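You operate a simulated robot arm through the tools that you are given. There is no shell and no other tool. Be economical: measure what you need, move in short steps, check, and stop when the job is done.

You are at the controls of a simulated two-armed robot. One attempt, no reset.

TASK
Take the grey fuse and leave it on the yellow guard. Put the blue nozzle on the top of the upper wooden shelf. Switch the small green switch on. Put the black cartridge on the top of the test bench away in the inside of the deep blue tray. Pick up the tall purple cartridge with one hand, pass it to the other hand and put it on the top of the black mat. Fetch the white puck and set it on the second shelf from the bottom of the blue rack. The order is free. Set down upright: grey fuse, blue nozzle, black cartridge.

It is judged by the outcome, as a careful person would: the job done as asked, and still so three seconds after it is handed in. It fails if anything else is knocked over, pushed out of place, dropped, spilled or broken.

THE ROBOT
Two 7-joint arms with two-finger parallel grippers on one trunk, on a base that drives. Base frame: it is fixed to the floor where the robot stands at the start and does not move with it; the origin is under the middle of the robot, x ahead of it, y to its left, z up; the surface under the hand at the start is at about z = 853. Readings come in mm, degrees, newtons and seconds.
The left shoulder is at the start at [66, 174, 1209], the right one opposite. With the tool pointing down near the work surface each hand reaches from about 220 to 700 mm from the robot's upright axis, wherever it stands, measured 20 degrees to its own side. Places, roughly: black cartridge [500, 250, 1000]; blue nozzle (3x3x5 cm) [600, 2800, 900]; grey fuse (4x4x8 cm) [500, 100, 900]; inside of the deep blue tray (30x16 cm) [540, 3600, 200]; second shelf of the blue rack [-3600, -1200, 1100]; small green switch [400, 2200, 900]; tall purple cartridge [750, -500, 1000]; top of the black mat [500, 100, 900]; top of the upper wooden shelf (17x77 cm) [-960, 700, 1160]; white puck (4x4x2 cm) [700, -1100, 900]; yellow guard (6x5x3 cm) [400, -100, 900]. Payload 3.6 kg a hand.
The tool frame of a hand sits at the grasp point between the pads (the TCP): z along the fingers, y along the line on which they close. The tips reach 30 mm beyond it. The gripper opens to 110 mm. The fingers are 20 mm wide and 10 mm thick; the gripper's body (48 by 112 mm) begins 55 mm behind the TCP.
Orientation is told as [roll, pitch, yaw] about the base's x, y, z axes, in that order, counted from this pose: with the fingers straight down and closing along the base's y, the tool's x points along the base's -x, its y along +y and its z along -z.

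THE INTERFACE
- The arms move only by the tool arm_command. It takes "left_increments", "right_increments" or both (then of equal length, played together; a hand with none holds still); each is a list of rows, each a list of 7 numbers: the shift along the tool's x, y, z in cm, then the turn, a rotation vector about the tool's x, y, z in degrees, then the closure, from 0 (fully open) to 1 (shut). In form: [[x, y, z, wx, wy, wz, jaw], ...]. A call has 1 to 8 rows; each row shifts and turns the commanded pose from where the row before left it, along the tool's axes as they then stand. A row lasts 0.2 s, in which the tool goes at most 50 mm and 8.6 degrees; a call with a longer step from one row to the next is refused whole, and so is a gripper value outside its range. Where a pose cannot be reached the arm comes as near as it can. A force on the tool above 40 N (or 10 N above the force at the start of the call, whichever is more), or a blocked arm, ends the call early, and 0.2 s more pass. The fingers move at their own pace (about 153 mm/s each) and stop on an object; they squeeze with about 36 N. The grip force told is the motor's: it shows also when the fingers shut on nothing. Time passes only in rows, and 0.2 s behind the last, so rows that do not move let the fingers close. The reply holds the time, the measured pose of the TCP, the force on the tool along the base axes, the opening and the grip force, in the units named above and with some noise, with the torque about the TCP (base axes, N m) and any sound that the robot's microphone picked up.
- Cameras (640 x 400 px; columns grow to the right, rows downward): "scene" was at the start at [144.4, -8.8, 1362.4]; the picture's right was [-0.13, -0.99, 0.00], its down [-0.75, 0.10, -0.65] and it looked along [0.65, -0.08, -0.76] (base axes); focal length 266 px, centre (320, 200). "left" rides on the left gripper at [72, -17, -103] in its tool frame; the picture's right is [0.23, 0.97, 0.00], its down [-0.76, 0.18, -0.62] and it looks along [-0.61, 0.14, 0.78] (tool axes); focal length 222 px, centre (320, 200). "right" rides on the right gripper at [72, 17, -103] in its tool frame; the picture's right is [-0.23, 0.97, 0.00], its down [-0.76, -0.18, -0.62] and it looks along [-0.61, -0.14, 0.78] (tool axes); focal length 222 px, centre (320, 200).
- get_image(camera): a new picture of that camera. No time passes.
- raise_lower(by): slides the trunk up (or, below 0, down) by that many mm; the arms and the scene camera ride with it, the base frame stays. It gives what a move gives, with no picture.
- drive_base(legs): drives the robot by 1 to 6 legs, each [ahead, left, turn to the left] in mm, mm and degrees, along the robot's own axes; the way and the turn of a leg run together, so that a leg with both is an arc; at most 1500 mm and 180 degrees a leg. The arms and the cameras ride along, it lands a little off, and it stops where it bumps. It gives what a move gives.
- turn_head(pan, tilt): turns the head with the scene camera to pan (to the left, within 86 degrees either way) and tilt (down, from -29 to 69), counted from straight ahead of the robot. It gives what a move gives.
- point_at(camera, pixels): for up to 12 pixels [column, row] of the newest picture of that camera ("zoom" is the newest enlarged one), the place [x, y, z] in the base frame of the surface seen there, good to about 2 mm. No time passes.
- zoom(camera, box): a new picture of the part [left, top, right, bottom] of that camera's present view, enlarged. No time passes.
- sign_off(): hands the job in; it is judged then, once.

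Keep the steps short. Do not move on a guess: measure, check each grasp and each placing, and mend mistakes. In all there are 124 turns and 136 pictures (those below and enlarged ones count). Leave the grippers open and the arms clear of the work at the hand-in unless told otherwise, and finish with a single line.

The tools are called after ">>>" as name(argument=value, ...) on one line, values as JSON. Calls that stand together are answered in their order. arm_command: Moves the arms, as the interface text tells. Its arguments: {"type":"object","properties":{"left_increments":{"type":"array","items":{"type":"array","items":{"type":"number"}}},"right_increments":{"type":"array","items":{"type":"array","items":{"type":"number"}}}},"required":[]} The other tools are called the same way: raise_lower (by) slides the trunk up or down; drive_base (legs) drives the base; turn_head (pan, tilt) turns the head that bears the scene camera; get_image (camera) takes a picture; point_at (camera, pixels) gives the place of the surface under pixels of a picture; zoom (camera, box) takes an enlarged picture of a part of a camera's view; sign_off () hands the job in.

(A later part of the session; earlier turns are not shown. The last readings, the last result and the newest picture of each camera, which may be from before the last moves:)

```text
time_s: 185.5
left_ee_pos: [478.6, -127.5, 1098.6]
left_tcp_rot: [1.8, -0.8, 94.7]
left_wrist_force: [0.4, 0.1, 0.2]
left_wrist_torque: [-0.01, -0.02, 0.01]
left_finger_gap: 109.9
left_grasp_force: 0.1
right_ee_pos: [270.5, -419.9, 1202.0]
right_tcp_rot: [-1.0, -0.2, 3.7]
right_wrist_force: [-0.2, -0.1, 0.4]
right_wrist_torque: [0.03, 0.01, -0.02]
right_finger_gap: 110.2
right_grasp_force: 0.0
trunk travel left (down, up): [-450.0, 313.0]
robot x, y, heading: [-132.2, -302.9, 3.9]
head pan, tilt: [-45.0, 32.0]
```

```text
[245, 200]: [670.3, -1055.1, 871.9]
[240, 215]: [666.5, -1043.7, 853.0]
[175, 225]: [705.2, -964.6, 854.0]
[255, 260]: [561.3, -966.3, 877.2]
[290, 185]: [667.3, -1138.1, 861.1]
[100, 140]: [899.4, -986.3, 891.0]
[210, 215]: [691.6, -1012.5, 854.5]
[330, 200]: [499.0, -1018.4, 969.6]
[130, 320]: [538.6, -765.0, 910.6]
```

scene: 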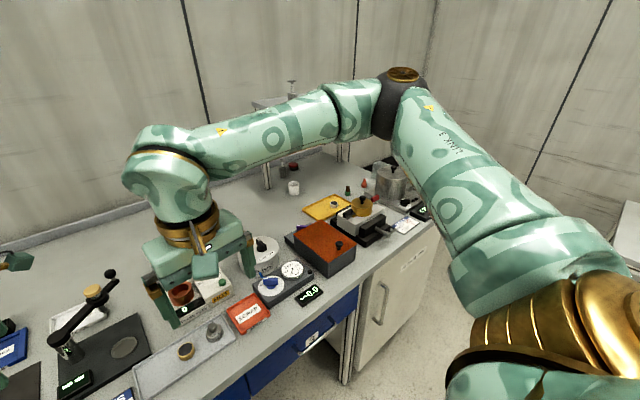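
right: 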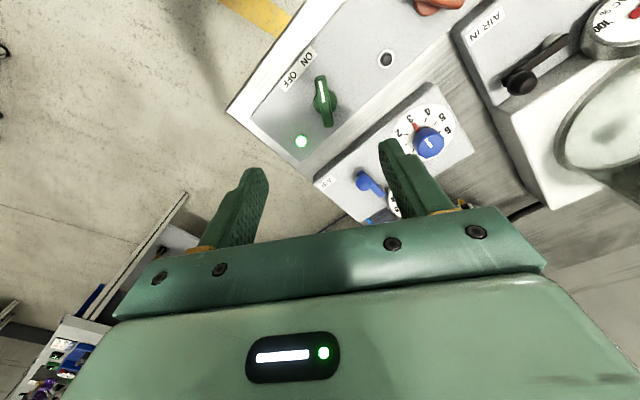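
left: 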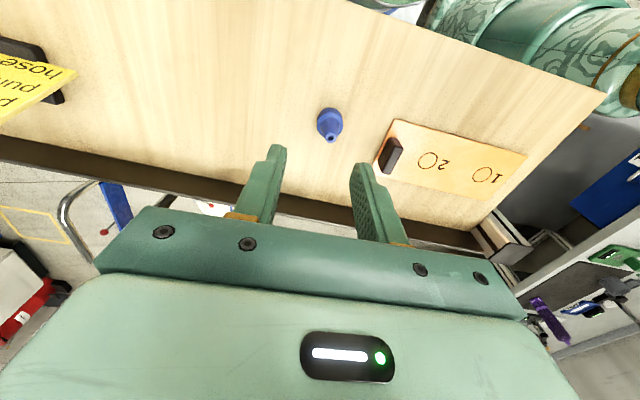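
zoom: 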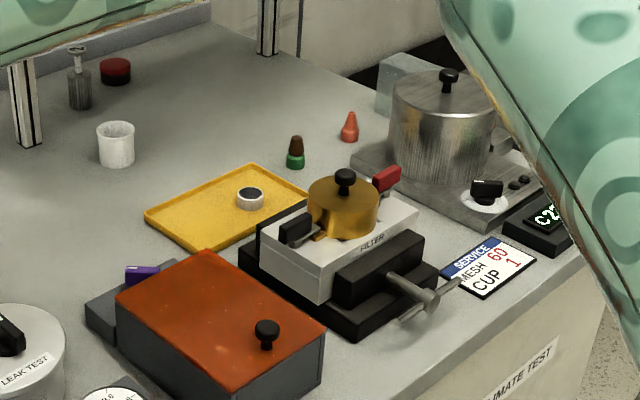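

The puck (white side, dark top) sits on the yellow tray at about (671,-1056), top 872, with the filter device in front of it, so I'll grip it vertically with the right hand. I retract the left hand first and drive toward it.

>>> arm_command(left_increments=[[0, 4, 0, 0, 0, 0, 0], [0, 4, 0, 0, 0, 0, 0], [0, 4, 0, 0, 0, 0, 0], [0, 4, 0, 0, 0, 0, 0]])

>>> drive_base(legs=[[0, -545, -3.9], [90, 0, 0]])

>>> turn_head(pan=-20, tilt=42)

>>> get_image(camera="scene")

```text
time_s: 186.5
left_ee_pos: [476.6, -139.5, 1095.2]
left_tcp_rot: [1.8, -0.7, 94.7]
left_wrist_force: [0.3, 0.4, -0.3]
left_wrist_torque: [-0.02, 0.0, 0.0]
left_finger_gap: 110.0
left_grasp_force: 0.1
left hand out of reach, approached as far as the arm can: row 1, 2, 3, 4
right_ee_pos: [270.3, -418.9, 1201.7]
right_tcp_rot: [-1.0, -0.2, 3.7]
right_wrist_force: [-0.8, 0.0, -0.3]
right_wrist_torque: [0.01, -0.05, -0.01]
right_finger_gap: 109.9
right_grasp_force: 0.1
trunk travel left (down, up): [-450.0, 313.0]
robot x, y, heading: [-134.6, -309.8, 3.5]
head pan, tilt: [-45.0, 32.0]
```

```text
time_s: 190.3
left_ee_pos: [594.7, -715.8, 1094.1]
left_tcp_rot: [1.9, -0.7, 91.2]
left_wrist_force: [0.9, 0.0, -0.5]
left_wrist_torque: [-0.02, -0.01, 0.04]
left_finger_gap: 109.8
left_grasp_force: 0.1
right_ee_pos: [371.5, -982.1, 1200.6]
right_tcp_rot: [-0.9, -0.1, 0.3]
right_wrist_force: [-0.2, -0.2, -0.2]
right_wrist_torque: [-0.01, 0.05, -0.03]
right_finger_gap: 110.1
right_grasp_force: 0.0
trunk travel left (down, up): [-450.0, 313.0]
robot x, y, heading: [-24.3, -849.2, 0.4]
head pan, tilt: [-45.0, 32.0]
```

```text
time_s: 191.2
left_ee_pos: [593.7, -717.2, 1094.6]
left_tcp_rot: [1.8, -0.9, 91.2]
left_wrist_force: [-0.3, 0.2, 0.5]
left_wrist_torque: [-0.03, -0.02, -0.01]
left_finger_gap: 110.1
left_grasp_force: 0.1
right_ee_pos: [370.4, -981.7, 1201.3]
right_tcp_rot: [-1.0, -0.3, 0.3]
right_wrist_force: [0.3, -0.8, -0.3]
right_wrist_torque: [-0.04, 0.01, -0.02]
right_finger_gap: 109.9
right_grasp_force: 0.1
trunk travel left (down, up): [-450.0, 313.0]
robot x, y, heading: [-23.6, -845.1, 0.2]
head pan, tilt: [-20.0, 42.0]
```

```text
22 pictures are left
```

scene: 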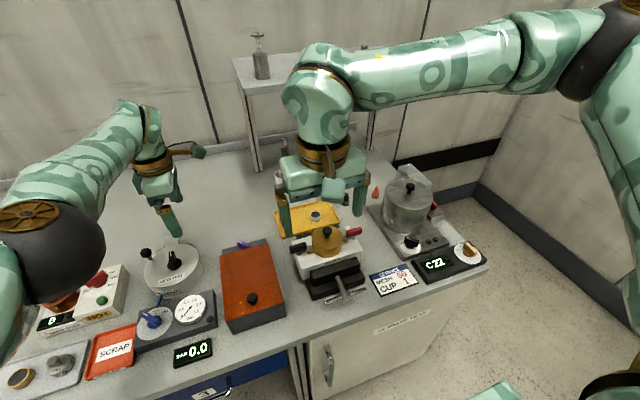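

>>> zoom(camera="scene", box=[285, 195, 345, 235])

>>> point_at(camera="zoom", pixels=[[320, 210], [280, 210], [360, 210], [320, 195], [320, 225], [320, 255], [400, 290]])

>>> arm_command(right_increments=[[-4, -1.1, 1.6, 0, 0, 0, 0], [-4, -1.1, 1.6, 0, 0, 0, 0], [-4, -1.1, 1.6, 0, 0, 0, 0], [-4, -1.1, 1.6, 0, 0, 0, 0], [-4, -1.1, 1.6, 0, 0, 0, 0], [-4, -1.1, 1.6, 0, 0, 0, 0], [-4, -0.9, 1.6, 0, 0, 0, 0], [0, 0, 0, 0, 0, 0, 0.3]])

>>> get_image(camera="right")

```text
10.00 times, centred on (315, 215) of scene
```

zoom: 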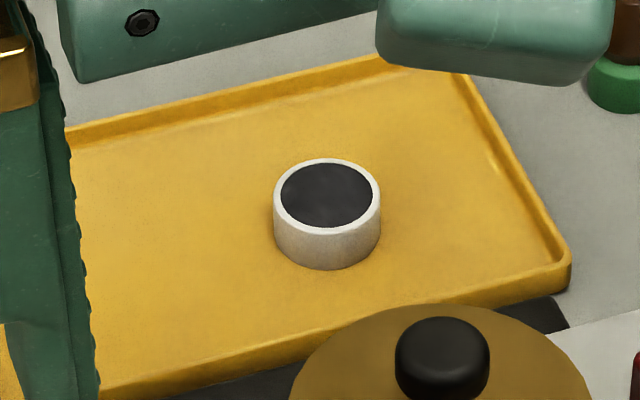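

```text
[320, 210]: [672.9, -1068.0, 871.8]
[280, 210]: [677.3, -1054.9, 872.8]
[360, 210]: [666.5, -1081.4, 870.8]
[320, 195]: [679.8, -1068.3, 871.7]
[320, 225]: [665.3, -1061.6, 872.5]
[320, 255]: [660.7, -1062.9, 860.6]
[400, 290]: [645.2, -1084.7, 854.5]
```

```text
time_s: 193.0
left_ee_pos: [593.3, -715.8, 1095.1]
left_tcp_rot: [1.8, -0.8, 91.2]
left_wrist_force: [0.3, 0.5, -0.5]
left_wrist_torque: [0.03, -0.02, 0.01]
left_finger_gap: 110.2
left_grasp_force: 0.1
right_ee_pos: [560.3, -1035.0, 1126.2]
right_tcp_rot: [-1.0, -0.2, 0.3]
right_wrist_force: [1.1, -0.1, 0.1]
right_wrist_torque: [-0.01, 0.02, 0.03]
right_finger_gap: 76.9
right_grasp_force: 0.0
right hand out of reach, approached as far as the arm can: row 5, 6, 7
trunk travel left (down, up): [-450.0, 313.0]
robot x, y, heading: [-29.5, -846.7, 0.3]
head pan, tilt: [-20.0, 42.0]
```

```text
20 pictures are left
```

right: 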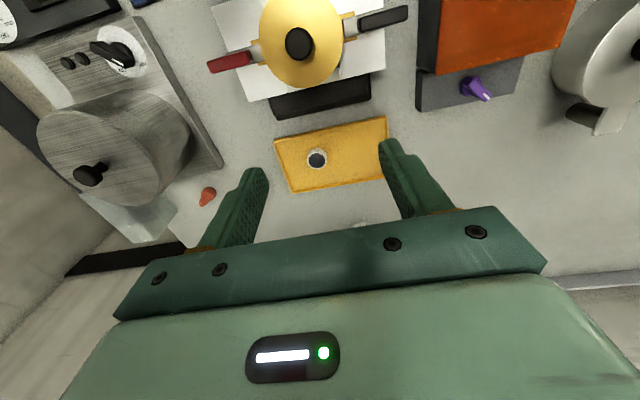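

The puck is at (672,-1067). Reach should improve lower down, so I go diagonally forward and down past the filter pot (top ≈985, x<550).

>>> arm_command(right_increments=[[-1.5, -1.6, 3.0, 0, 0, 0, 0.3], [-2.2, -1.6, 3.0, 0, 0, 0, 0.3], [-2.4, 0, 3.0, 0, 0, 0, 0.3], [-2.4, 0, 3.0, 0, 0, 0, 0.3], [-2.7, 0, 3.0, 0, 0, 0, 0.3], [0, 0, 0, 0, 0, 0, 0.3]])

>>> get_image(camera="right")

```text
time_s: 194.4
left_ee_pos: [593.8, -717.0, 1095.3]
left_tcp_rot: [1.8, -0.8, 91.2]
left_wrist_force: [-0.2, 0.2, 0.1]
left_wrist_torque: [-0.01, 0.0, 0.0]
left_finger_gap: 110.1
left_grasp_force: 0.1
right_ee_pos: [567.0, -1040.7, 1110.8]
right_tcp_rot: [-1.1, -0.4, -0.1]
right_wrist_force: [0.5, -0.3, 0.0]
right_wrist_torque: [0.0, -0.05, 0.03]
right_finger_gap: 77.0
right_grasp_force: 0.0
right hand out of reach, approached as far as the arm can: row 1, 2, 3, 4, 5
trunk travel left (down, up): [-450.0, 313.0]
robot x, y, heading: [-27.5, -844.6, 0.2]
head pan, tilt: [-20.0, 42.0]
```

```text
19 pictures are left
```

right: 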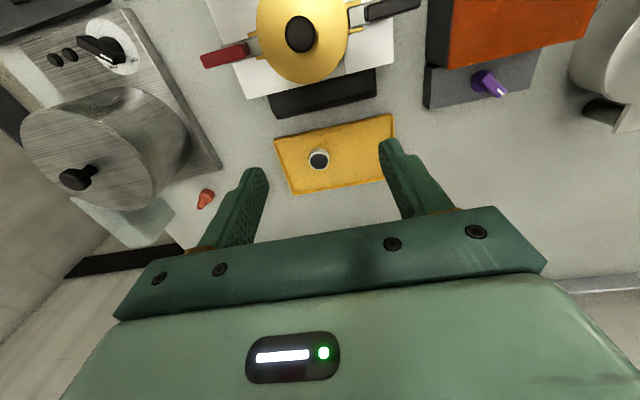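

I go straight down 60 mm first (still above the pot), then forward.

>>> arm_command(right_increments=[[0, 0, 3, 0, 0, 0, 0.3], [0, 0, 3, 0, 0, 0, 0.3], [-2.5, -1.3, 0.5, 0, 0, 0, 0.3], [-2.5, -1.3, 0.5, 0, 0, 0, 0.3], [-2.5, 0, 1, 0, 0, 0, 0.3], [-2.5, 0, 1, 0, 0, 0, 0.3], [0, 0, 0, 0, 0, 0, 0.3]])

```text
time_s: 196.0
left_ee_pos: [593.3, -716.9, 1094.6]
left_tcp_rot: [1.9, -0.9, 91.2]
left_wrist_force: [0.3, -0.1, 0.0]
left_wrist_torque: [-0.04, -0.04, -0.03]
left_finger_gap: 109.9
left_grasp_force: 0.1
right_ee_pos: [567.1, -1039.2, 1049.5]
right_tcp_rot: [-1.0, -0.2, 0.3]
right_wrist_force: [0.9, 0.0, -0.3]
right_wrist_torque: [0.03, 0.02, 0.01]
right_finger_gap: 76.9
right_grasp_force: 0.0
right hand out of reach, approached as far as the arm can: row 3, 4, 5, 6
trunk travel left (down, up): [-450.0, 313.0]
robot x, y, heading: [-25.3, -844.0, 0.3]
head pan, tilt: [-20.0, 42.0]
```

Forward is limited at this pose. I drive ahead 28 mm (about where the base stood at the start), tilt the hand 15° forward and approach diagonally.

>>> drive_base(legs=[[28, 0, 0]])

>>> arm_command(right_increments=[[0, 0, 0, 0, -7.5, 0, 0.3], [0, 0, 0, 0, -7.5, 0, 0.3], [-1.29, -0.7, 2.63, 0, 0, 0, 0.3], [-1.29, -0.7, 2.63, 0, 0, 0, 0.3], [-1.29, -0.7, 2.63, 0, 0, 0, 0.3], [-1.29, -0.7, 2.63, 0, 0, 0, 0.3], [0, 0, 0, 0, 0, 0, 0.3]])

>>> get_image(camera="right")

```text
time_s: 196.9
left_ee_pos: [620.0, -717.2, 1096.6]
left_tcp_rot: [1.7, -0.8, 91.2]
left_wrist_force: [0.4, -0.3, -0.2]
left_wrist_torque: [0.0, -0.02, -0.03]
left_finger_gap: 110.3
left_grasp_force: 0.1
right_ee_pos: [593.4, -1040.8, 1052.1]
right_tcp_rot: [-1.0, -0.2, 0.2]
right_wrist_force: [-0.1, 0.4, 0.9]
right_wrist_torque: [-0.03, -0.04, 0.0]
right_finger_gap: 76.8
right_grasp_force: 0.0
trunk travel left (down, up): [-450.0, 313.0]
robot x, y, heading: [3.4, -848.7, 0.2]
head pan, tilt: [-20.0, 42.0]
```

```text
time_s: 198.5
left_ee_pos: [621.6, -716.9, 1096.3]
left_tcp_rot: [1.8, -0.6, 91.2]
left_wrist_force: [0.4, -0.7, 0.3]
left_wrist_torque: [-0.02, -0.03, 0.0]
left_finger_gap: 110.1
left_grasp_force: 0.0
right_ee_pos: [650.3, -1075.7, 965.0]
right_tcp_rot: [-1.1, -15.2, 0.5]
right_wrist_force: [-0.5, -0.4, 0.4]
right_wrist_torque: [0.0, 0.0, 0.02]
right_finger_gap: 77.0
right_grasp_force: 0.1
right hand out of reach, approached as far as the arm can: row 6
trunk travel left (down, up): [-450.0, 313.0]
robot x, y, heading: [2.4, -849.0, 0.1]
head pan, tilt: [-20.0, 42.0]
```

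```text
18 pictures are left
```

right: 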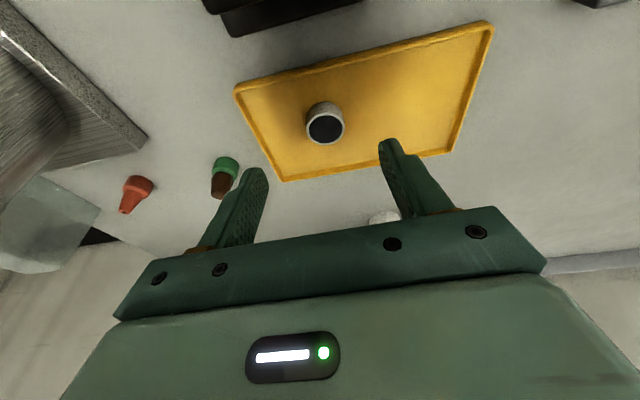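

Good, now (650,-1076,965). I lower toward (666,-1067,887), jaws at 60 mm.

>>> arm_command(right_increments=[[1.01, 0.45, 3.77, 0, 0, 0, 0.45], [-0.15, 0.45, 2.53, 0, 0, 0, 0.45], [-0.38, 0, 1.36, 0, 0, 0, 0.45], [0, 0, 0, 0, 0, 0, 0.45]])

>>> zoom(camera="right", box=[200, 60, 440, 230])

```text
time_s: 199.5
left_ee_pos: [622.0, -717.3, 1095.7]
left_tcp_rot: [1.7, -0.8, 91.2]
left_wrist_force: [0.1, 0.5, 0.9]
left_wrist_torque: [-0.02, -0.01, 0.03]
left_finger_gap: 110.1
left_grasp_force: 0.1
right_ee_pos: [642.8, -1070.9, 928.5]
right_tcp_rot: [-1.1, -15.4, 0.4]
right_wrist_force: [0.1, 0.2, -0.4]
right_wrist_torque: [0.0, 0.01, 0.02]
right_finger_gap: 60.7
right_grasp_force: 0.1
right hand out of reach, approached as far as the arm can: row 1, 2, 3
trunk travel left (down, up): [-450.0, 313.0]
robot x, y, heading: [4.6, -847.6, 0.1]
head pan, tilt: [-20.0, 42.0]
```

```text
2.35 times, centred on (320, 145) of right
```

zoom: 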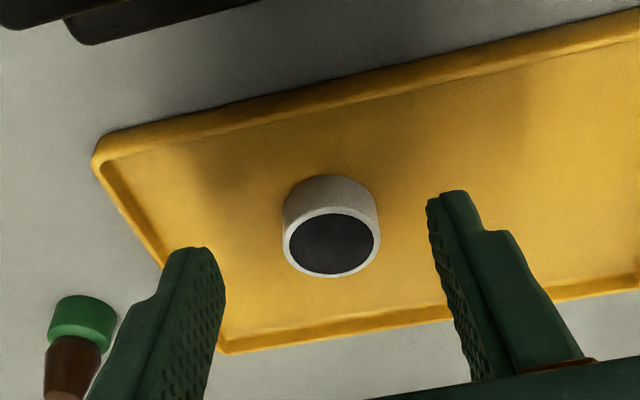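

Arm-length limited now. I check the filter's rear height, to see if a steeper forward tilt (30°) is safe for the camera block.

>>> point_at(camera="zoom", pixels=[[100, 30], [60, 10], [170, 8], [230, 3], [333, 245], [290, 250], [378, 245], [330, 200]])

>>> point_at(camera="right", pixels=[[220, 30], [240, 10], [300, 20], [340, 10], [270, 5], [205, 5]])

```text
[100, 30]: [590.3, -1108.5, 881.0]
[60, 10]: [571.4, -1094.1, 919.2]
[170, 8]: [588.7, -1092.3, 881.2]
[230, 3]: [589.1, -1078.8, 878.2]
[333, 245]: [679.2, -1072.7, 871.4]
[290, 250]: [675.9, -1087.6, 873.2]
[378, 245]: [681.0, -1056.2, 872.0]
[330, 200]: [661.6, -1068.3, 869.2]
```

```text
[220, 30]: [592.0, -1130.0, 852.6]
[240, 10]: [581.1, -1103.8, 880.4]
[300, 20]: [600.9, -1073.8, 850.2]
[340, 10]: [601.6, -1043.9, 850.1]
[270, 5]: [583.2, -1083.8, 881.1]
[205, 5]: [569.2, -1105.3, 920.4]
```

The filter's rear is up to 920 high, so 15° is right; instead I lower the trunk. First both hands go up about 120 mm.

>>> arm_command(right_increments=[[-0.8, 0, -3.0, 0, 0, 0, 0.45], [-1.0, 0, -3.9, 0, 0, 0, 0.45], [-1.0, 0, -3.9, 0, 0, 0, 0.45], [0, 0, 0, 0, 0, 0, 0.45], [0, 0, 0, 0, 0, 0, 0.45]], left_increments=[[0, 0, -4, 0, 0, 8, 0], [0, 0, -4, 0, 0, 8, 0], [0, 0, -4, 0, 0, 8, 0], [0, 0, -2, 0, 0, 8, 0], [0, 0, 0, 0, 0, 8, 0]])

```text
time_s: 200.7
left_ee_pos: [615.7, -723.1, 1238.9]
left_tcp_rot: [1.9, 0.6, 51.1]
left_wrist_force: [0.4, 1.4, -0.4]
left_wrist_torque: [0.02, 0.02, 0.01]
left_finger_gap: 110.1
left_grasp_force: 0.1
left hand out of reach, approached as far as the arm can: row 3, 4
right_ee_pos: [641.7, -1066.7, 1039.5]
right_tcp_rot: [-1.1, -15.1, 0.4]
right_wrist_force: [-0.7, 0.0, -0.3]
right_wrist_torque: [-0.02, 0.0, -0.01]
right_finger_gap: 60.5
right_grasp_force: 0.2
trunk travel left (down, up): [-450.0, 313.0]
robot x, y, heading: [-0.4, -844.3, 0.1]
head pan, tilt: [-20.0, 42.0]
```

>>> raise_lower(by=-115)

>>> arm_command(right_increments=[[-1.2, 0, 0.32, 0, 0, 0, 0.45], [-1.0, -0.1, 0.27, 0, 0, 0, 0.45], [0, 0, 0, 0, 0, 0, 0.45]])

>>> zoom(camera="right", box=[200, 60, 440, 230])

```text
time_s: 202.1
left_ee_pos: [615.6, -722.5, 1123.9]
left_tcp_rot: [1.7, 0.4, 51.4]
left_wrist_force: [-0.1, 0.0, -0.2]
left_wrist_torque: [-0.01, -0.02, -0.01]
left_finger_gap: 110.0
left_grasp_force: 0.0
right_ee_pos: [641.6, -1067.7, 924.1]
right_tcp_rot: [-1.1, -15.3, 0.5]
right_wrist_force: [0.3, 0.5, -0.4]
right_wrist_torque: [0.02, -0.02, -0.02]
right_finger_gap: 60.4
right_grasp_force: 0.1
trunk travel left (down, up): [-335.0, 428.0]
robot x, y, heading: [2.0, -852.2, 0.3]
head pan, tilt: [-20.0, 42.0]
```

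```text
time_s: 202.9
left_ee_pos: [615.0, -723.5, 1124.5]
left_tcp_rot: [1.9, 0.6, 51.2]
left_wrist_force: [-0.5, -0.4, 0.7]
left_wrist_torque: [-0.01, 0.02, -0.02]
left_finger_gap: 110.0
left_grasp_force: 0.1
right_ee_pos: [664.2, -1068.7, 924.1]
right_tcp_rot: [-1.1, -15.2, 0.4]
right_wrist_force: [-0.3, 0.6, 0.2]
right_wrist_torque: [0.01, 0.01, -0.03]
right_finger_gap: 60.7
right_grasp_force: 0.0
trunk travel left (down, up): [-335.0, 428.0]
robot x, y, heading: [1.5, -848.2, 0.2]
head pan, tilt: [-20.0, 42.0]
```

```text
2.35 times, centred on (320, 145) of right
```

zoom: 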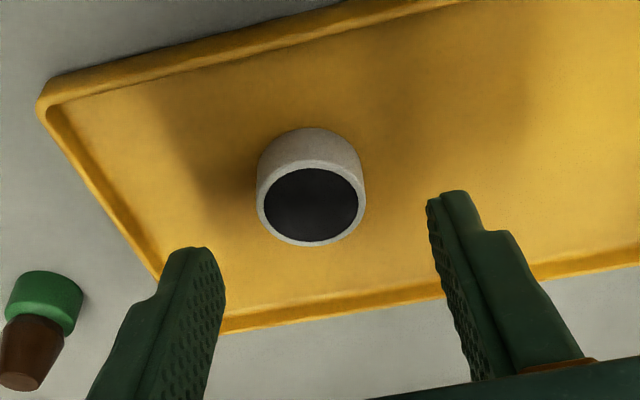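

Reachable and aligned. I lower 36 mm and close on the puck.

>>> arm_command(right_increments=[[0.5, -0.1, 1.9, 0, 0, 0, 0.45], [0.39, 0, 1.45, 0, 0, 0, 0.45], [0, 0, 0, 0, 0, 0, 0.6], [0, 0, 0, 0, 0, 0, 1], [0, 0, 0, 0, 0, 0, 1]])

>>> zoom(camera="right", box=[200, 60, 440, 230])

```text
time_s: 204.1
left_ee_pos: [616.0, -724.1, 1123.7]
left_tcp_rot: [2.0, 0.5, 51.1]
left_wrist_force: [0.0, -0.3, -0.3]
left_wrist_torque: [0.02, -0.02, 0.01]
left_finger_gap: 109.9
left_grasp_force: 0.1
right_ee_pos: [666.0, -1069.2, 889.4]
right_tcp_rot: [-1.1, -15.2, 0.5]
right_wrist_force: [0.7, -0.5, 0.8]
right_wrist_torque: [0.01, -0.02, 0.03]
right_finger_gap: 33.1
right_grasp_force: 36.4
trunk travel left (down, up): [-335.0, 428.0]
robot x, y, heading: [1.2, -847.9, -0.0]
head pan, tilt: [-20.0, 42.0]
```

```text
2.35 times, centred on (320, 145) of right
```

zoom: 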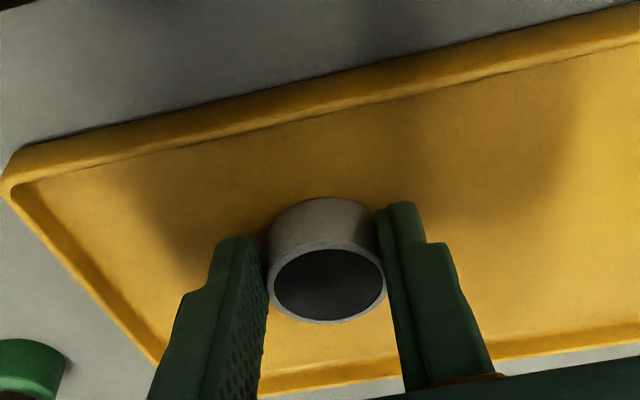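

Gripped (33 mm). I lift, raise the trunk, back off, turn round toward the rack and look.

>>> arm_command(right_increments=[[-0.8, 0, -3.0, 0, 0, 0, 1], [-1.0, 0, -3.9, 0, 0, 0, 1], [-1.0, 0, -3.9, 0, 0, 0, 1], [3.9, 0, -1.0, 0, 0, 0, 1], [3.9, 0, -1.0, 0, 0, 0, 1], [3.9, 0, -1.0, 0, 0, 0, 1], [3.9, 0, -1.0, 0, 0, 0, 1]], left_increments=[[3, 0, -3, 0, 0, 6, 0], [3, 0, -3, 0, 0, 6, 0], [3, 0, 0, 0, 0, 6, 0], [3, 0, 0, 0, 0, 6, 0], [3, 0, 0, 0, 0, 6, 0], [3, 0, 0, 0, 0, 6, 0], [3, 0, 0, 0, 0, 6, 0]])

>>> raise_lower(by=250)

>>> drive_base(legs=[[-350, 0, 0], [0, 0, 179.5]])

>>> turn_head(pan=0, tilt=18)

>>> get_image(camera="scene")

```text
time_s: 205.7
left_ee_pos: [459.4, -834.6, 1187.1]
left_tcp_rot: [1.2, 1.5, 11.9]
left_wrist_force: [-0.5, -0.3, 0.6]
left_wrist_torque: [-0.01, -0.01, 0.0]
left_finger_gap: 110.0
left_grasp_force: 0.2
right_ee_pos: [534.6, -1067.8, 1003.6]
right_tcp_rot: [-1.1, -17.3, 0.5]
right_wrist_force: [13.9, -0.8, -7.5]
right_wrist_torque: [-0.2, -0.35, -0.33]
right_finger_gap: 33.2
right_grasp_force: 36.6
trunk travel left (down, up): [-335.0, 428.0]
robot x, y, heading: [4.2, -848.2, 0.4]
head pan, tilt: [-20.0, 42.0]
stopped in row 7 (right hand): the force on the tool passed its limit at 72 N (the readings are from after the stop); the commanded pose is now the measured one
```

```text
time_s: 208.3
left_ee_pos: [458.2, -834.1, 1437.4]
left_tcp_rot: [1.1, 1.6, 11.9]
left_wrist_force: [-0.4, -0.6, 1.0]
left_wrist_torque: [0.0, -0.01, 0.02]
left_finger_gap: 110.0
left_grasp_force: 0.0
right_ee_pos: [531.4, -1067.6, 1252.8]
right_tcp_rot: [-1.0, -17.1, 0.4]
right_wrist_force: [0.6, -0.1, 0.1]
right_wrist_torque: [-0.02, 0.02, 0.02]
right_finger_gap: 33.0
right_grasp_force: 35.6
trunk travel left (down, up): [-585.0, 178.0]
robot x, y, heading: [8.2, -844.1, 0.5]
head pan, tilt: [-20.0, 42.0]
```

```text
time_s: 217.7
left_ee_pos: [-801.4, -831.7, 1438.0]
left_tcp_rot: [1.2, 1.6, -171.8]
left_wrist_force: [1.3, -0.3, -0.7]
left_wrist_torque: [-0.05, -0.04, 0.02]
left_finger_gap: 110.0
left_grasp_force: 0.1
right_ee_pos: [-859.2, -593.4, 1252.6]
right_tcp_rot: [-0.9, -17.1, 176.8]
right_wrist_force: [0.4, -0.3, -0.7]
right_wrist_torque: [0.01, 0.01, 0.0]
right_finger_gap: 33.0
right_grasp_force: 36.0
trunk travel left (down, up): [-585.0, 178.0]
robot x, y, heading: [-348.4, -845.7, 176.7]
head pan, tilt: [-20.0, 42.0]
```

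```text
time_s: 218.6
left_ee_pos: [-800.3, -831.3, 1438.1]
left_tcp_rot: [1.1, 1.7, -171.7]
left_wrist_force: [-0.4, 0.0, 0.3]
left_wrist_torque: [0.0, 0.0, 0.02]
left_finger_gap: 110.2
left_grasp_force: 0.0
right_ee_pos: [-859.5, -593.2, 1253.7]
right_tcp_rot: [-1.0, -17.1, 176.8]
right_wrist_force: [-0.5, 0.8, -0.8]
right_wrist_torque: [-0.02, 0.01, 0.04]
right_finger_gap: 33.2
right_grasp_force: 35.9
trunk travel left (down, up): [-585.0, 178.0]
robot x, y, heading: [-350.5, -851.6, 176.5]
head pan, tilt: [0.0, 18.0]
```

```text
14 pictures are left
```

scene: 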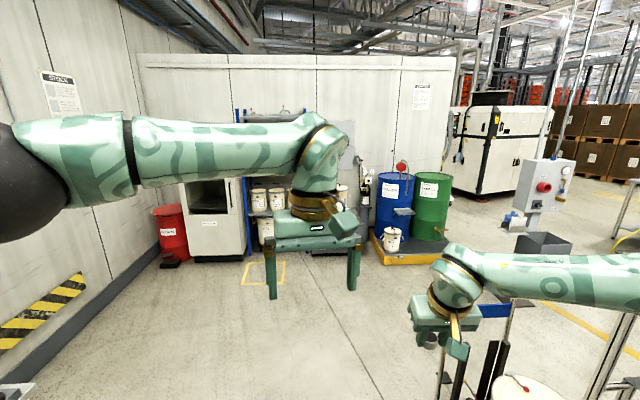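

While pulling back, the hand bumped something at z≈1003 (likely the filter pot's knob); I will check that afterwards. The puck is still held (33 mm). I drive toward the rack, moving the left hand aside for a clear view.

>>> drive_base(legs=[[0, 0, 3.3], [1400, 300, 0], [550, 200, 0]])

>>> arm_command(left_increments=[[1, 4, 2, 0, 0, 0, 0], [1, 4, 2, 0, 0, 0, 0], [1, 4, 2, 0, 0, 0, 0], [1, 4, 2, 0, 0, 0, 0], [1, 4, 2, 0, 0, 0, 0]])

>>> turn_head(pan=-3, tilt=22)

>>> get_image(camera="scene")

```text
time_s: 222.4
left_ee_pos: [-1207.2, -936.4, 1440.5]
left_tcp_rot: [1.1, 1.4, -172.4]
left_wrist_force: [1.1, 0.0, -0.3]
left_wrist_torque: [-0.04, 0.02, -0.01]
left_finger_gap: 110.3
left_grasp_force: 0.0
right_ee_pos: [-1263.3, -699.9, 1257.2]
right_tcp_rot: [-1.0, -17.4, 176.3]
right_wrist_force: [0.9, 0.0, -0.4]
right_wrist_torque: [0.03, 0.02, 0.01]
right_finger_gap: 33.0
right_grasp_force: 35.6
trunk travel left (down, up): [-585.0, 178.0]
robot x, y, heading: [-758.5, -957.6, 176.0]
head pan, tilt: [0.0, 18.0]
stopped in leg 2: the robot was blocked; the commanded pose is now the measured one
```

```text
time_s: 223.6
left_ee_pos: [-1130.9, -1129.8, 1342.5]
left_tcp_rot: [1.0, 1.5, -172.4]
left_wrist_force: [0.3, -0.3, -0.1]
left_wrist_torque: [0.01, 0.02, 0.0]
left_finger_gap: 109.8
left_grasp_force: 0.0
right_ee_pos: [-1267.6, -698.2, 1255.1]
right_tcp_rot: [-1.0, -17.1, 176.2]
right_wrist_force: [-0.4, -0.1, 0.2]
right_wrist_torque: [0.0, 0.0, -0.01]
right_finger_gap: 32.6
right_grasp_force: 36.1
trunk travel left (down, up): [-585.0, 178.0]
robot x, y, heading: [-758.6, -960.6, 176.1]
head pan, tilt: [0.0, 18.0]
```

```text
time_s: 224.3
left_ee_pos: [-1134.1, -1127.2, 1343.4]
left_tcp_rot: [1.1, 1.6, -172.3]
left_wrist_force: [-0.1, 0.1, 0.1]
left_wrist_torque: [-0.03, 0.01, -0.01]
left_finger_gap: 110.0
left_grasp_force: 0.0
right_ee_pos: [-1267.0, -696.1, 1253.5]
right_tcp_rot: [-1.0, -17.1, 176.1]
right_wrist_force: [-0.9, 0.8, -0.1]
right_wrist_torque: [-0.02, 0.02, 0.03]
right_finger_gap: 33.0
right_grasp_force: 35.5
trunk travel left (down, up): [-585.0, 178.0]
robot x, y, heading: [-763.1, -957.5, 175.9]
head pan, tilt: [-3.0, 22.0]
```

```text
13 pictures are left
```

scene: 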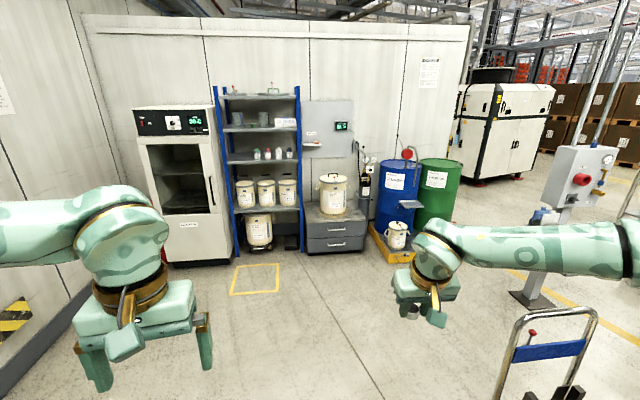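

The base was blocked on its left side. I move back to the right before going on, and measure the rack's shelves.

>>> point_at(camera="scene", pixels=[[265, 97], [265, 129], [265, 161], [265, 209], [280, 247], [285, 208], [230, 209], [298, 208], [240, 160], [293, 158], [265, 155], [450, 350]])

>>> zoom(camera="scene", box=[200, 80, 320, 260])

>>> drive_base(legs=[[0, -90, 4]])

```text
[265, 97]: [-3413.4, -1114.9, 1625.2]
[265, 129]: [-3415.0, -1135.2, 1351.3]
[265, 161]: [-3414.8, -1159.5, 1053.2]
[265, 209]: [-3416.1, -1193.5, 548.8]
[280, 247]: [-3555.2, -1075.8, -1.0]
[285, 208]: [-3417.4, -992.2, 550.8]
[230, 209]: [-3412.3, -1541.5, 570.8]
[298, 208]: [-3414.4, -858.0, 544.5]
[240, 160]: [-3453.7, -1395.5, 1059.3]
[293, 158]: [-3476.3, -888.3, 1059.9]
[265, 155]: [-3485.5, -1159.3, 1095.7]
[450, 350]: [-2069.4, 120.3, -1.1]
```

```text
2.22 times, centred on (260, 170) of scene
```

zoom: 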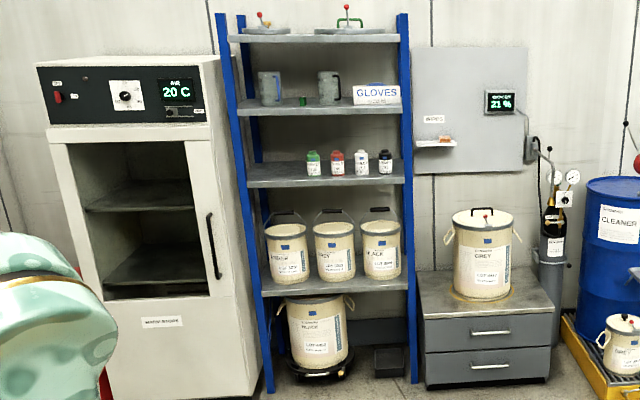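

```text
time_s: 225.4
left_ee_pos: [-1093.8, -1084.1, 1343.7]
left_tcp_rot: [1.0, 1.6, -166.6]
left_wrist_force: [1.2, -0.6, -0.6]
left_wrist_torque: [0.07, 0.09, 0.0]
left_finger_gap: 110.1
left_grasp_force: 0.0
right_ee_pos: [-1270.4, -669.1, 1255.0]
right_tcp_rot: [-1.0, -17.1, -178.1]
right_wrist_force: [-2.3, -1.1, -0.8]
right_wrist_torque: [0.05, -0.14, -0.03]
right_finger_gap: 32.9
right_grasp_force: 36.1
trunk travel left (down, up): [-585.0, 178.0]
robot x, y, heading: [-741.9, -878.6, -178.5]
head pan, tilt: [-3.0, 22.0]
```

The second shelf from the bottom is at z≈1060 (front edge x≈−3414), free on its left part around y −1340. I drive straight ahead 1250 mm, then look left.

>>> drive_base(legs=[[1250, 0, -1.5]])

>>> turn_head(pan=35, tilt=25)

>>> get_image(camera="scene")

```text
time_s: 226.3
left_ee_pos: [-1095.4, -1085.4, 1343.4]
left_tcp_rot: [1.1, 1.6, -166.6]
left_wrist_force: [0.6, 0.4, 0.1]
left_wrist_torque: [-0.05, 0.0, 0.0]
left_finger_gap: 110.0
left_grasp_force: 0.1
right_ee_pos: [-1273.2, -669.9, 1255.3]
right_tcp_rot: [-1.0, -17.0, -178.1]
right_wrist_force: [0.9, 0.3, -0.2]
right_wrist_torque: [0.01, -0.02, -0.04]
right_finger_gap: 33.1
right_grasp_force: 36.0
trunk travel left (down, up): [-585.0, 178.0]
robot x, y, heading: [-738.9, -875.6, -178.2]
head pan, tilt: [-3.0, 22.0]
stopped in leg 1: the robot was blocked; the commanded pose is now the measured one
```

```text
time_s: 227.3
left_ee_pos: [-1095.1, -1085.8, 1341.9]
left_tcp_rot: [1.0, 1.6, -166.6]
left_wrist_force: [0.1, -0.2, 0.6]
left_wrist_torque: [-0.03, 0.0, 0.02]
left_finger_gap: 110.1
left_grasp_force: 0.0
right_ee_pos: [-1274.0, -668.9, 1252.9]
right_tcp_rot: [-1.0, -17.1, -178.1]
right_wrist_force: [0.8, 0.2, 0.4]
right_wrist_torque: [0.0, -0.01, 0.03]
right_finger_gap: 33.0
right_grasp_force: 36.6
trunk travel left (down, up): [-585.0, 178.0]
robot x, y, heading: [-736.9, -875.0, -178.3]
head pan, tilt: [35.0, 25.0]
```

```text
11 pictures are left
```

scene: 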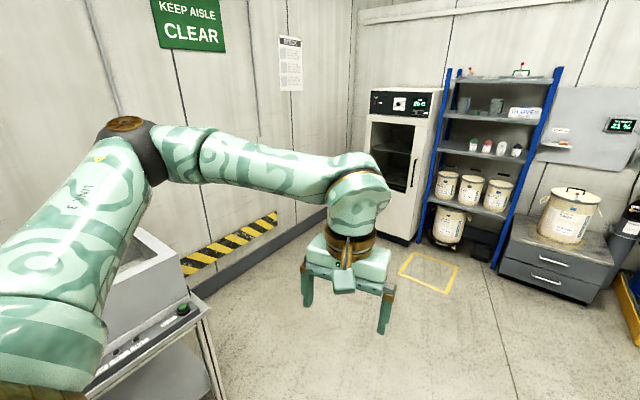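

A steel cart stands on my left front. I measure it and the wall, sidestep right 260 mm, go ahead 1300 mm, then left 450 mm, and look.

>>> point_at(camera="scene", pixels=[[205, 322], [200, 298], [190, 310], [230, 240], [470, 152], [450, 148], [500, 156], [395, 130], [430, 115]])

>>> drive_base(legs=[[0, -260, -1.7], [1300, 0, 0], [0, 450, 0]])

>>> turn_head(pan=12, tilt=25)

>>> get_image(camera="scene")

```text
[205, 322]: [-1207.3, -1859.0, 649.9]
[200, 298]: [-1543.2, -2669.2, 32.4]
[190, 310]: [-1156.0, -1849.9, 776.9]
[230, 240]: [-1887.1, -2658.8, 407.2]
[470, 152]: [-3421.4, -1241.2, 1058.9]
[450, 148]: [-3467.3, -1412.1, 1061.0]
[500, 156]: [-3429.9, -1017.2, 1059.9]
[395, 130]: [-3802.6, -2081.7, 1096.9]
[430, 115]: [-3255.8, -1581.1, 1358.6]
```

```text
time_s: 229.5
left_ee_pos: [-1097.0, -815.6, 1343.8]
left_tcp_rot: [1.0, 1.6, -167.6]
left_wrist_force: [-0.2, -1.1, -0.7]
left_wrist_torque: [-0.03, 0.02, 0.01]
left_finger_gap: 110.0
left_grasp_force: 0.1
right_ee_pos: [-1269.6, -397.4, 1253.9]
right_tcp_rot: [-0.9, -17.0, -179.0]
right_wrist_force: [-0.2, 0.3, -0.7]
right_wrist_torque: [-0.02, 0.0, -0.02]
right_finger_gap: 32.9
right_grasp_force: 35.7
trunk travel left (down, up): [-585.0, 178.0]
robot x, y, heading: [-740.0, -615.0, -179.1]
head pan, tilt: [35.0, 25.0]
stopped in leg 2: the robot was blocked; the commanded pose is now the measured one
```

```text
time_s: 230.3
left_ee_pos: [-1098.8, -816.8, 1342.0]
left_tcp_rot: [1.1, 1.5, -167.5]
left_wrist_force: [0.3, 0.0, 0.0]
left_wrist_torque: [-0.02, -0.04, -0.04]
left_finger_gap: 109.7
left_grasp_force: 0.1
right_ee_pos: [-1268.8, -399.1, 1253.6]
right_tcp_rot: [-1.0, -17.0, -179.1]
right_wrist_force: [0.3, -0.1, -0.3]
right_wrist_torque: [0.01, -0.01, 0.02]
right_finger_gap: 32.8
right_grasp_force: 36.1
trunk travel left (down, up): [-585.0, 178.0]
robot x, y, heading: [-739.1, -613.1, -179.5]
head pan, tilt: [12.0, 25.0]
```

```text
10 pictures are left
```

scene: 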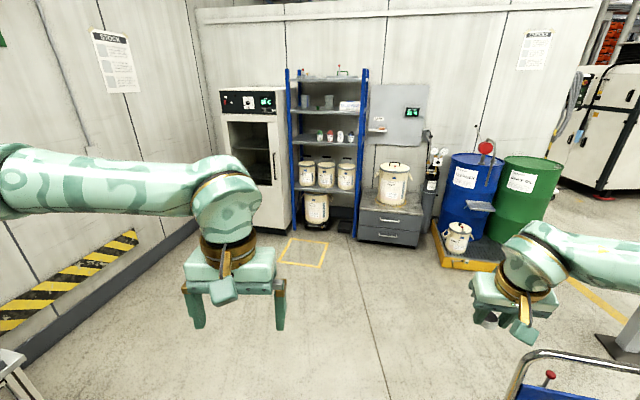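

Blocked again at the same x, so something low must be ahead. I look down.

>>> turn_head(pan=-15, tilt=60)

>>> get_image(camera="scene")

>>> point_at(camera="scene", pixels=[[320, 150], [320, 250], [320, 330], [320, 380], [450, 200], [450, 300], [550, 200], [560, 300], [200, 300], [150, 350], [600, 250], [500, 120]])

```text
time_s: 231.3
left_ee_pos: [-1098.4, -818.2, 1343.2]
left_tcp_rot: [1.0, 1.6, -167.6]
left_wrist_force: [-0.3, 0.6, -0.2]
left_wrist_torque: [0.04, 0.01, 0.02]
left_finger_gap: 110.1
left_grasp_force: 0.1
right_ee_pos: [-1269.1, -397.4, 1254.0]
right_tcp_rot: [-1.0, -17.0, -179.1]
right_wrist_force: [-1.5, -0.2, 0.0]
right_wrist_torque: [0.0, -0.01, 0.0]
right_finger_gap: 33.1
right_grasp_force: 36.4
trunk travel left (down, up): [-585.0, 178.0]
robot x, y, heading: [-737.8, -617.6, -178.9]
head pan, tilt: [-15.0, 60.0]
```

```text
9 pictures are left
```

scene: 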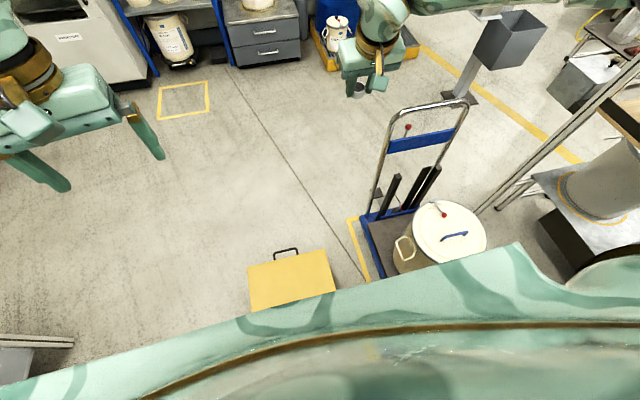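

```text
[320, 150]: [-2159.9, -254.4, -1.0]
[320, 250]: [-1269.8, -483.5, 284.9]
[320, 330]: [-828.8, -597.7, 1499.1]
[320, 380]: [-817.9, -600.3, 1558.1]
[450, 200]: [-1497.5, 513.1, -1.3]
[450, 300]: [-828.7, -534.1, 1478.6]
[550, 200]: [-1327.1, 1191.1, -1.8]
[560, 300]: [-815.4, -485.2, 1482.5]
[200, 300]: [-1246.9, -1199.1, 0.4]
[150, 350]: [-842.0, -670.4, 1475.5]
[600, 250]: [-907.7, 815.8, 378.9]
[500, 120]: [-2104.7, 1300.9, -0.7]
```

A yellow case lies right ahead. I back off, go left 760 mm past it, then ahead 1900 mm; meanwhile I tuck the left hand, shift the right hand inward and lower the trunk to shelf height.

>>> drive_base(legs=[[-80, 0, -1], [0, 760, 0], [1200, 0, 0], [700, 0, 0]])

>>> arm_command(right_increments=[[0, 3.75, 0, 0, 0, 0, 1], [0, 3.75, 0, 0, 0, 0, 1], [0, 3.75, 0, 0, 0, 0, 1], [0, 3.75, 0, 0, 0, 0, 1]], left_increments=[[3.5, 1, 0, 0, 0, 0, 0], [3.5, 1, 0, 0, 0, 0, 0], [3, 0, 0, 0, 0, 0, 0], [0, 0, 0, 0, 0, 0, 0]])

>>> turn_head(pan=0, tilt=30)

>>> get_image(camera="scene")

```text
time_s: 245.2
left_ee_pos: [-2927.9, -1557.1, 1342.2]
left_tcp_rot: [1.1, 1.6, -168.3]
left_wrist_force: [-0.1, 0.0, -0.2]
left_wrist_torque: [-0.04, 0.01, 0.0]
left_finger_gap: 109.9
left_grasp_force: 0.2
right_ee_pos: [-3091.8, -1136.0, 1254.3]
right_tcp_rot: [-1.1, -17.0, -179.9]
right_wrist_force: [0.3, 0.2, 0.0]
right_wrist_torque: [-0.01, 0.02, 0.02]
right_finger_gap: 33.0
right_grasp_force: 36.0
trunk travel left (down, up): [-585.0, 178.0]
robot x, y, heading: [-2569.1, -1359.9, 180.0]
head pan, tilt: [-15.0, 60.0]
```

```text
time_s: 246.2
left_ee_pos: [-2824.5, -1560.3, 1345.2]
left_tcp_rot: [0.9, 1.6, -168.4]
left_wrist_force: [0.4, 0.3, -0.3]
left_wrist_torque: [0.01, -0.01, 0.0]
left_finger_gap: 110.0
left_grasp_force: 0.1
right_ee_pos: [-3094.0, -1288.1, 1249.4]
right_tcp_rot: [-1.1, -17.0, -179.8]
right_wrist_force: [-0.5, -0.6, 0.5]
right_wrist_torque: [0.06, 0.03, -0.02]
right_finger_gap: 32.8
right_grasp_force: 35.9
trunk travel left (down, up): [-585.0, 178.0]
robot x, y, heading: [-2572.3, -1360.2, 180.2]
head pan, tilt: [-15.0, 60.0]
```

```text
time_s: 247.2
left_ee_pos: [-2824.9, -1557.9, 1345.7]
left_tcp_rot: [1.1, 1.6, -168.4]
left_wrist_force: [0.1, 0.3, -0.4]
left_wrist_torque: [0.0, 0.02, -0.01]
left_finger_gap: 109.8
left_grasp_force: 0.1
right_ee_pos: [-3093.7, -1287.7, 1249.0]
right_tcp_rot: [-1.1, -16.9, -179.9]
right_wrist_force: [-0.1, -0.4, 0.1]
right_wrist_torque: [0.0, 0.01, 0.04]
right_finger_gap: 33.1
right_grasp_force: 36.2
trunk travel left (down, up): [-585.0, 178.0]
robot x, y, heading: [-2566.8, -1358.2, 179.9]
head pan, tilt: [0.0, 30.0]
```

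```text
8 pictures are left
```

scene: 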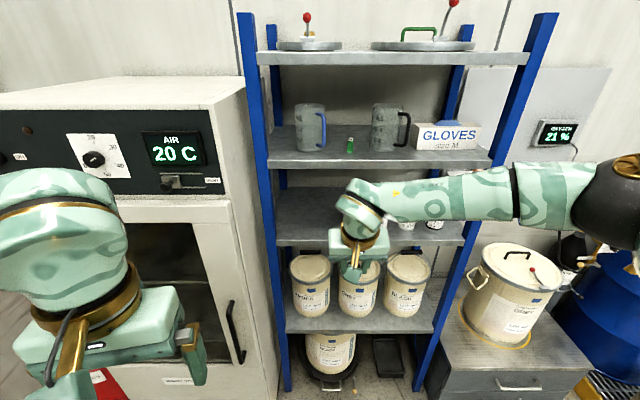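

Right in front of the rack. I measure the second shelf's free left part and the shelf above.

>>> point_at(camera="scene", pixels=[[300, 220], [320, 225], [300, 238], [315, 210], [290, 205], [300, 160], [300, 166], [405, 225], [278, 215], [232, 240], [330, 215], [312, 243]])

>>> raise_lower(by=-130)

>>> get_image(camera="right")

```text
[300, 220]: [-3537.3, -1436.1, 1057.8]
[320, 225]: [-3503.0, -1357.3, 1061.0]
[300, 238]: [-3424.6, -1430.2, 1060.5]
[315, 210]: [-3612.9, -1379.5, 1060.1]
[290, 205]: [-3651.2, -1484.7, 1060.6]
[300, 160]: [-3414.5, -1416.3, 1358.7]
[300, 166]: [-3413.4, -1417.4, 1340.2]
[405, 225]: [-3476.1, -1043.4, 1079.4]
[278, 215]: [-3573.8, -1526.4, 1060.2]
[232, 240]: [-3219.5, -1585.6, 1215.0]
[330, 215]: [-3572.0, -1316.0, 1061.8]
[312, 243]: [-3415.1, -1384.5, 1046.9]
```

```text
time_s: 248.8
left_ee_pos: [-2826.4, -1556.8, 1217.0]
left_tcp_rot: [1.1, 1.7, -168.4]
left_wrist_force: [-0.3, 1.2, -1.2]
left_wrist_torque: [-0.05, 0.01, 0.0]
left_finger_gap: 109.9
left_grasp_force: 0.0
right_ee_pos: [-3092.7, -1286.7, 1122.0]
right_tcp_rot: [-1.0, -17.1, -179.9]
right_wrist_force: [0.5, 0.8, -0.4]
right_wrist_torque: [0.01, -0.03, -0.03]
right_finger_gap: 32.7
right_grasp_force: 36.1
trunk travel left (down, up): [-455.0, 308.0]
robot x, y, heading: [-2565.2, -1361.7, 180.0]
head pan, tilt: [0.0, 30.0]
```

```text
7 pictures are left
```

right: 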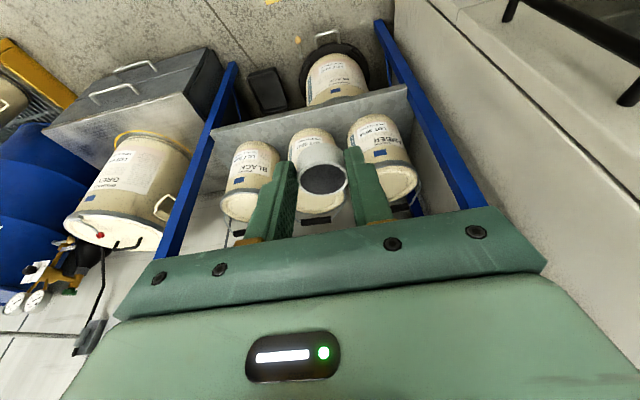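

I shift the right hand 75 mm left, the left hand 60 mm inward (clear of the oven at x −3219), then drive ahead 295 mm.

>>> arm_command(right_increments=[[0, 3.75, 0, 0, 0, 0, 1], [0, 3.75, 0, 0, 0, 0, 1], [0, 0, 0, 0, 0, 0, 1]], left_increments=[[0, -3, -1, 0, 0, 0, 0], [0, -3, -1, 0, 0, 0, 0], [0, 0, 0, 0, 0, 0, 0]])

>>> drive_base(legs=[[295, 0, 0]])

>>> get_image(camera="scene")

```text
time_s: 249.6
left_ee_pos: [-2837.9, -1499.3, 1235.8]
left_tcp_rot: [1.1, 1.7, -168.3]
left_wrist_force: [0.6, -0.6, -0.4]
left_wrist_torque: [0.0, 0.02, -0.01]
left_finger_gap: 109.9
left_grasp_force: 0.0
right_ee_pos: [-3092.2, -1360.9, 1124.5]
right_tcp_rot: [-1.0, -17.0, -179.9]
right_wrist_force: [0.9, -0.1, 0.3]
right_wrist_torque: [0.01, 0.03, -0.02]
right_finger_gap: 33.3
right_grasp_force: 36.1
trunk travel left (down, up): [-455.0, 308.0]
robot x, y, heading: [-2567.7, -1359.4, 180.1]
head pan, tilt: [0.0, 30.0]
```

```text
time_s: 251.6
left_ee_pos: [-3138.9, -1501.5, 1235.5]
left_tcp_rot: [1.0, 1.7, -168.2]
left_wrist_force: [-0.1, -0.2, 0.6]
left_wrist_torque: [-0.04, 0.0, 0.01]
left_finger_gap: 110.0
left_grasp_force: 0.1
right_ee_pos: [-3392.9, -1363.7, 1122.9]
right_tcp_rot: [-1.1, -16.9, -179.7]
right_wrist_force: [-0.6, -0.2, 0.0]
right_wrist_torque: [0.0, -0.03, -0.02]
right_finger_gap: 32.6
right_grasp_force: 36.0
trunk travel left (down, up): [-455.0, 308.0]
robot x, y, heading: [-2866.2, -1358.5, -179.8]
head pan, tilt: [0.0, 30.0]
```

```text
6 pictures are left
```

scene: 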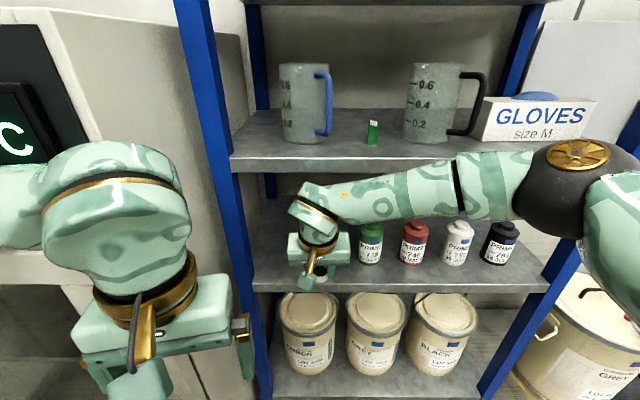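

Good alignment, well left of the green vial. I lower 17 mm, advance 40 mm, and measure the wrist against the shelf above (underside 1340).

>>> point_at(camera="scene", pixels=[[308, 186], [325, 190], [345, 190], [380, 180], [440, 165], [300, 212]])

>>> arm_command(right_increments=[[0.5, 0, 1.63, 0, 0, 0, 1], [-1.9, 0, 0.58, 0, 0, 0, 1], [-1.9, 0, 0.58, 0, 0, 0, 1], [0, 0, 0, 0, 0, 0, 1]])

>>> get_image(camera="right")

```text
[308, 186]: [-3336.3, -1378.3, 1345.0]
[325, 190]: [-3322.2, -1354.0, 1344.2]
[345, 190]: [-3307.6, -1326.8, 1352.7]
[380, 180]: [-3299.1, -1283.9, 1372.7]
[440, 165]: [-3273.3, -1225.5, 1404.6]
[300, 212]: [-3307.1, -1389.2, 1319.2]
```

```text
time_s: 252.6
left_ee_pos: [-3139.3, -1500.3, 1234.8]
left_tcp_rot: [1.1, 1.6, -168.2]
left_wrist_force: [-0.1, -0.3, 0.3]
left_wrist_torque: [0.01, 0.0, 0.0]
left_finger_gap: 109.8
left_grasp_force: 0.0
right_ee_pos: [-3432.8, -1362.4, 1105.5]
right_tcp_rot: [-1.0, -17.0, -179.5]
right_wrist_force: [0.3, 0.1, -0.3]
right_wrist_torque: [0.03, 0.01, 0.0]
right_finger_gap: 33.1
right_grasp_force: 36.1
trunk travel left (down, up): [-455.0, 308.0]
robot x, y, heading: [-2870.3, -1364.8, -179.8]
head pan, tilt: [0.0, 30.0]
```

```text
5 pictures are left
```

right: 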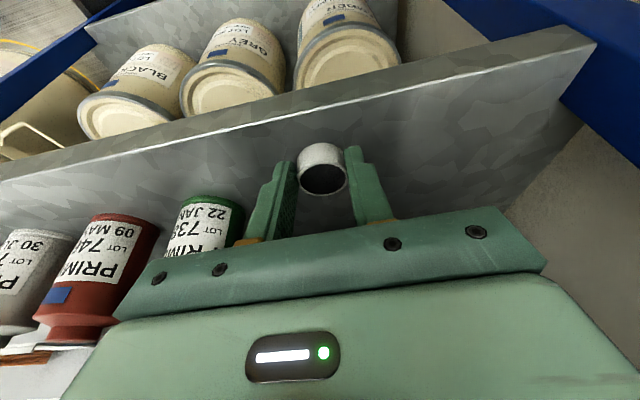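

Wrist stays clear of the upper shelf. The green vial is near on the right, so I shift 18 mm left, advance 28 mm more, then lower to contact.

>>> arm_command(right_increments=[[0, 1.8, 0, 0, 0, 0, 1], [-2.68, 0, 0.82, 0, 0, 0, 1], [0.15, 0, 0.5, 0, 0, 0, 1], [0.09, 0, 0.28, 0, 0, 0, 1], [0.06, 0, 0.19, 0, 0, 0, 1], [0, 0, 0, 0, 0, 0, 1]])

>>> zoom(camera="right", box=[160, 80, 480, 280])

```text
time_s: 254.0
left_ee_pos: [-3138.4, -1500.9, 1235.4]
left_tcp_rot: [1.1, 1.6, -168.3]
left_wrist_force: [0.6, -0.4, -0.6]
left_wrist_torque: [-0.01, 0.02, 0.03]
left_finger_gap: 110.0
left_grasp_force: 0.0
right_ee_pos: [-3461.6, -1380.4, 1096.8]
right_tcp_rot: [-1.0, -17.2, -179.7]
right_wrist_force: [-2.0, -0.5, 8.4]
right_wrist_torque: [-0.19, 0.06, -0.01]
right_finger_gap: 33.2
right_grasp_force: 35.8
trunk travel left (down, up): [-455.0, 308.0]
robot x, y, heading: [-2872.1, -1364.0, -179.8]
head pan, tilt: [0.0, 30.0]
```

```text
2.00 times, centred on (320, 180) of right
5 turns are left
```

zoom: 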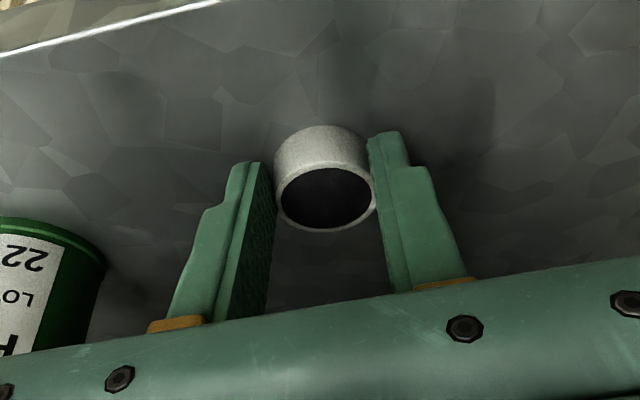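

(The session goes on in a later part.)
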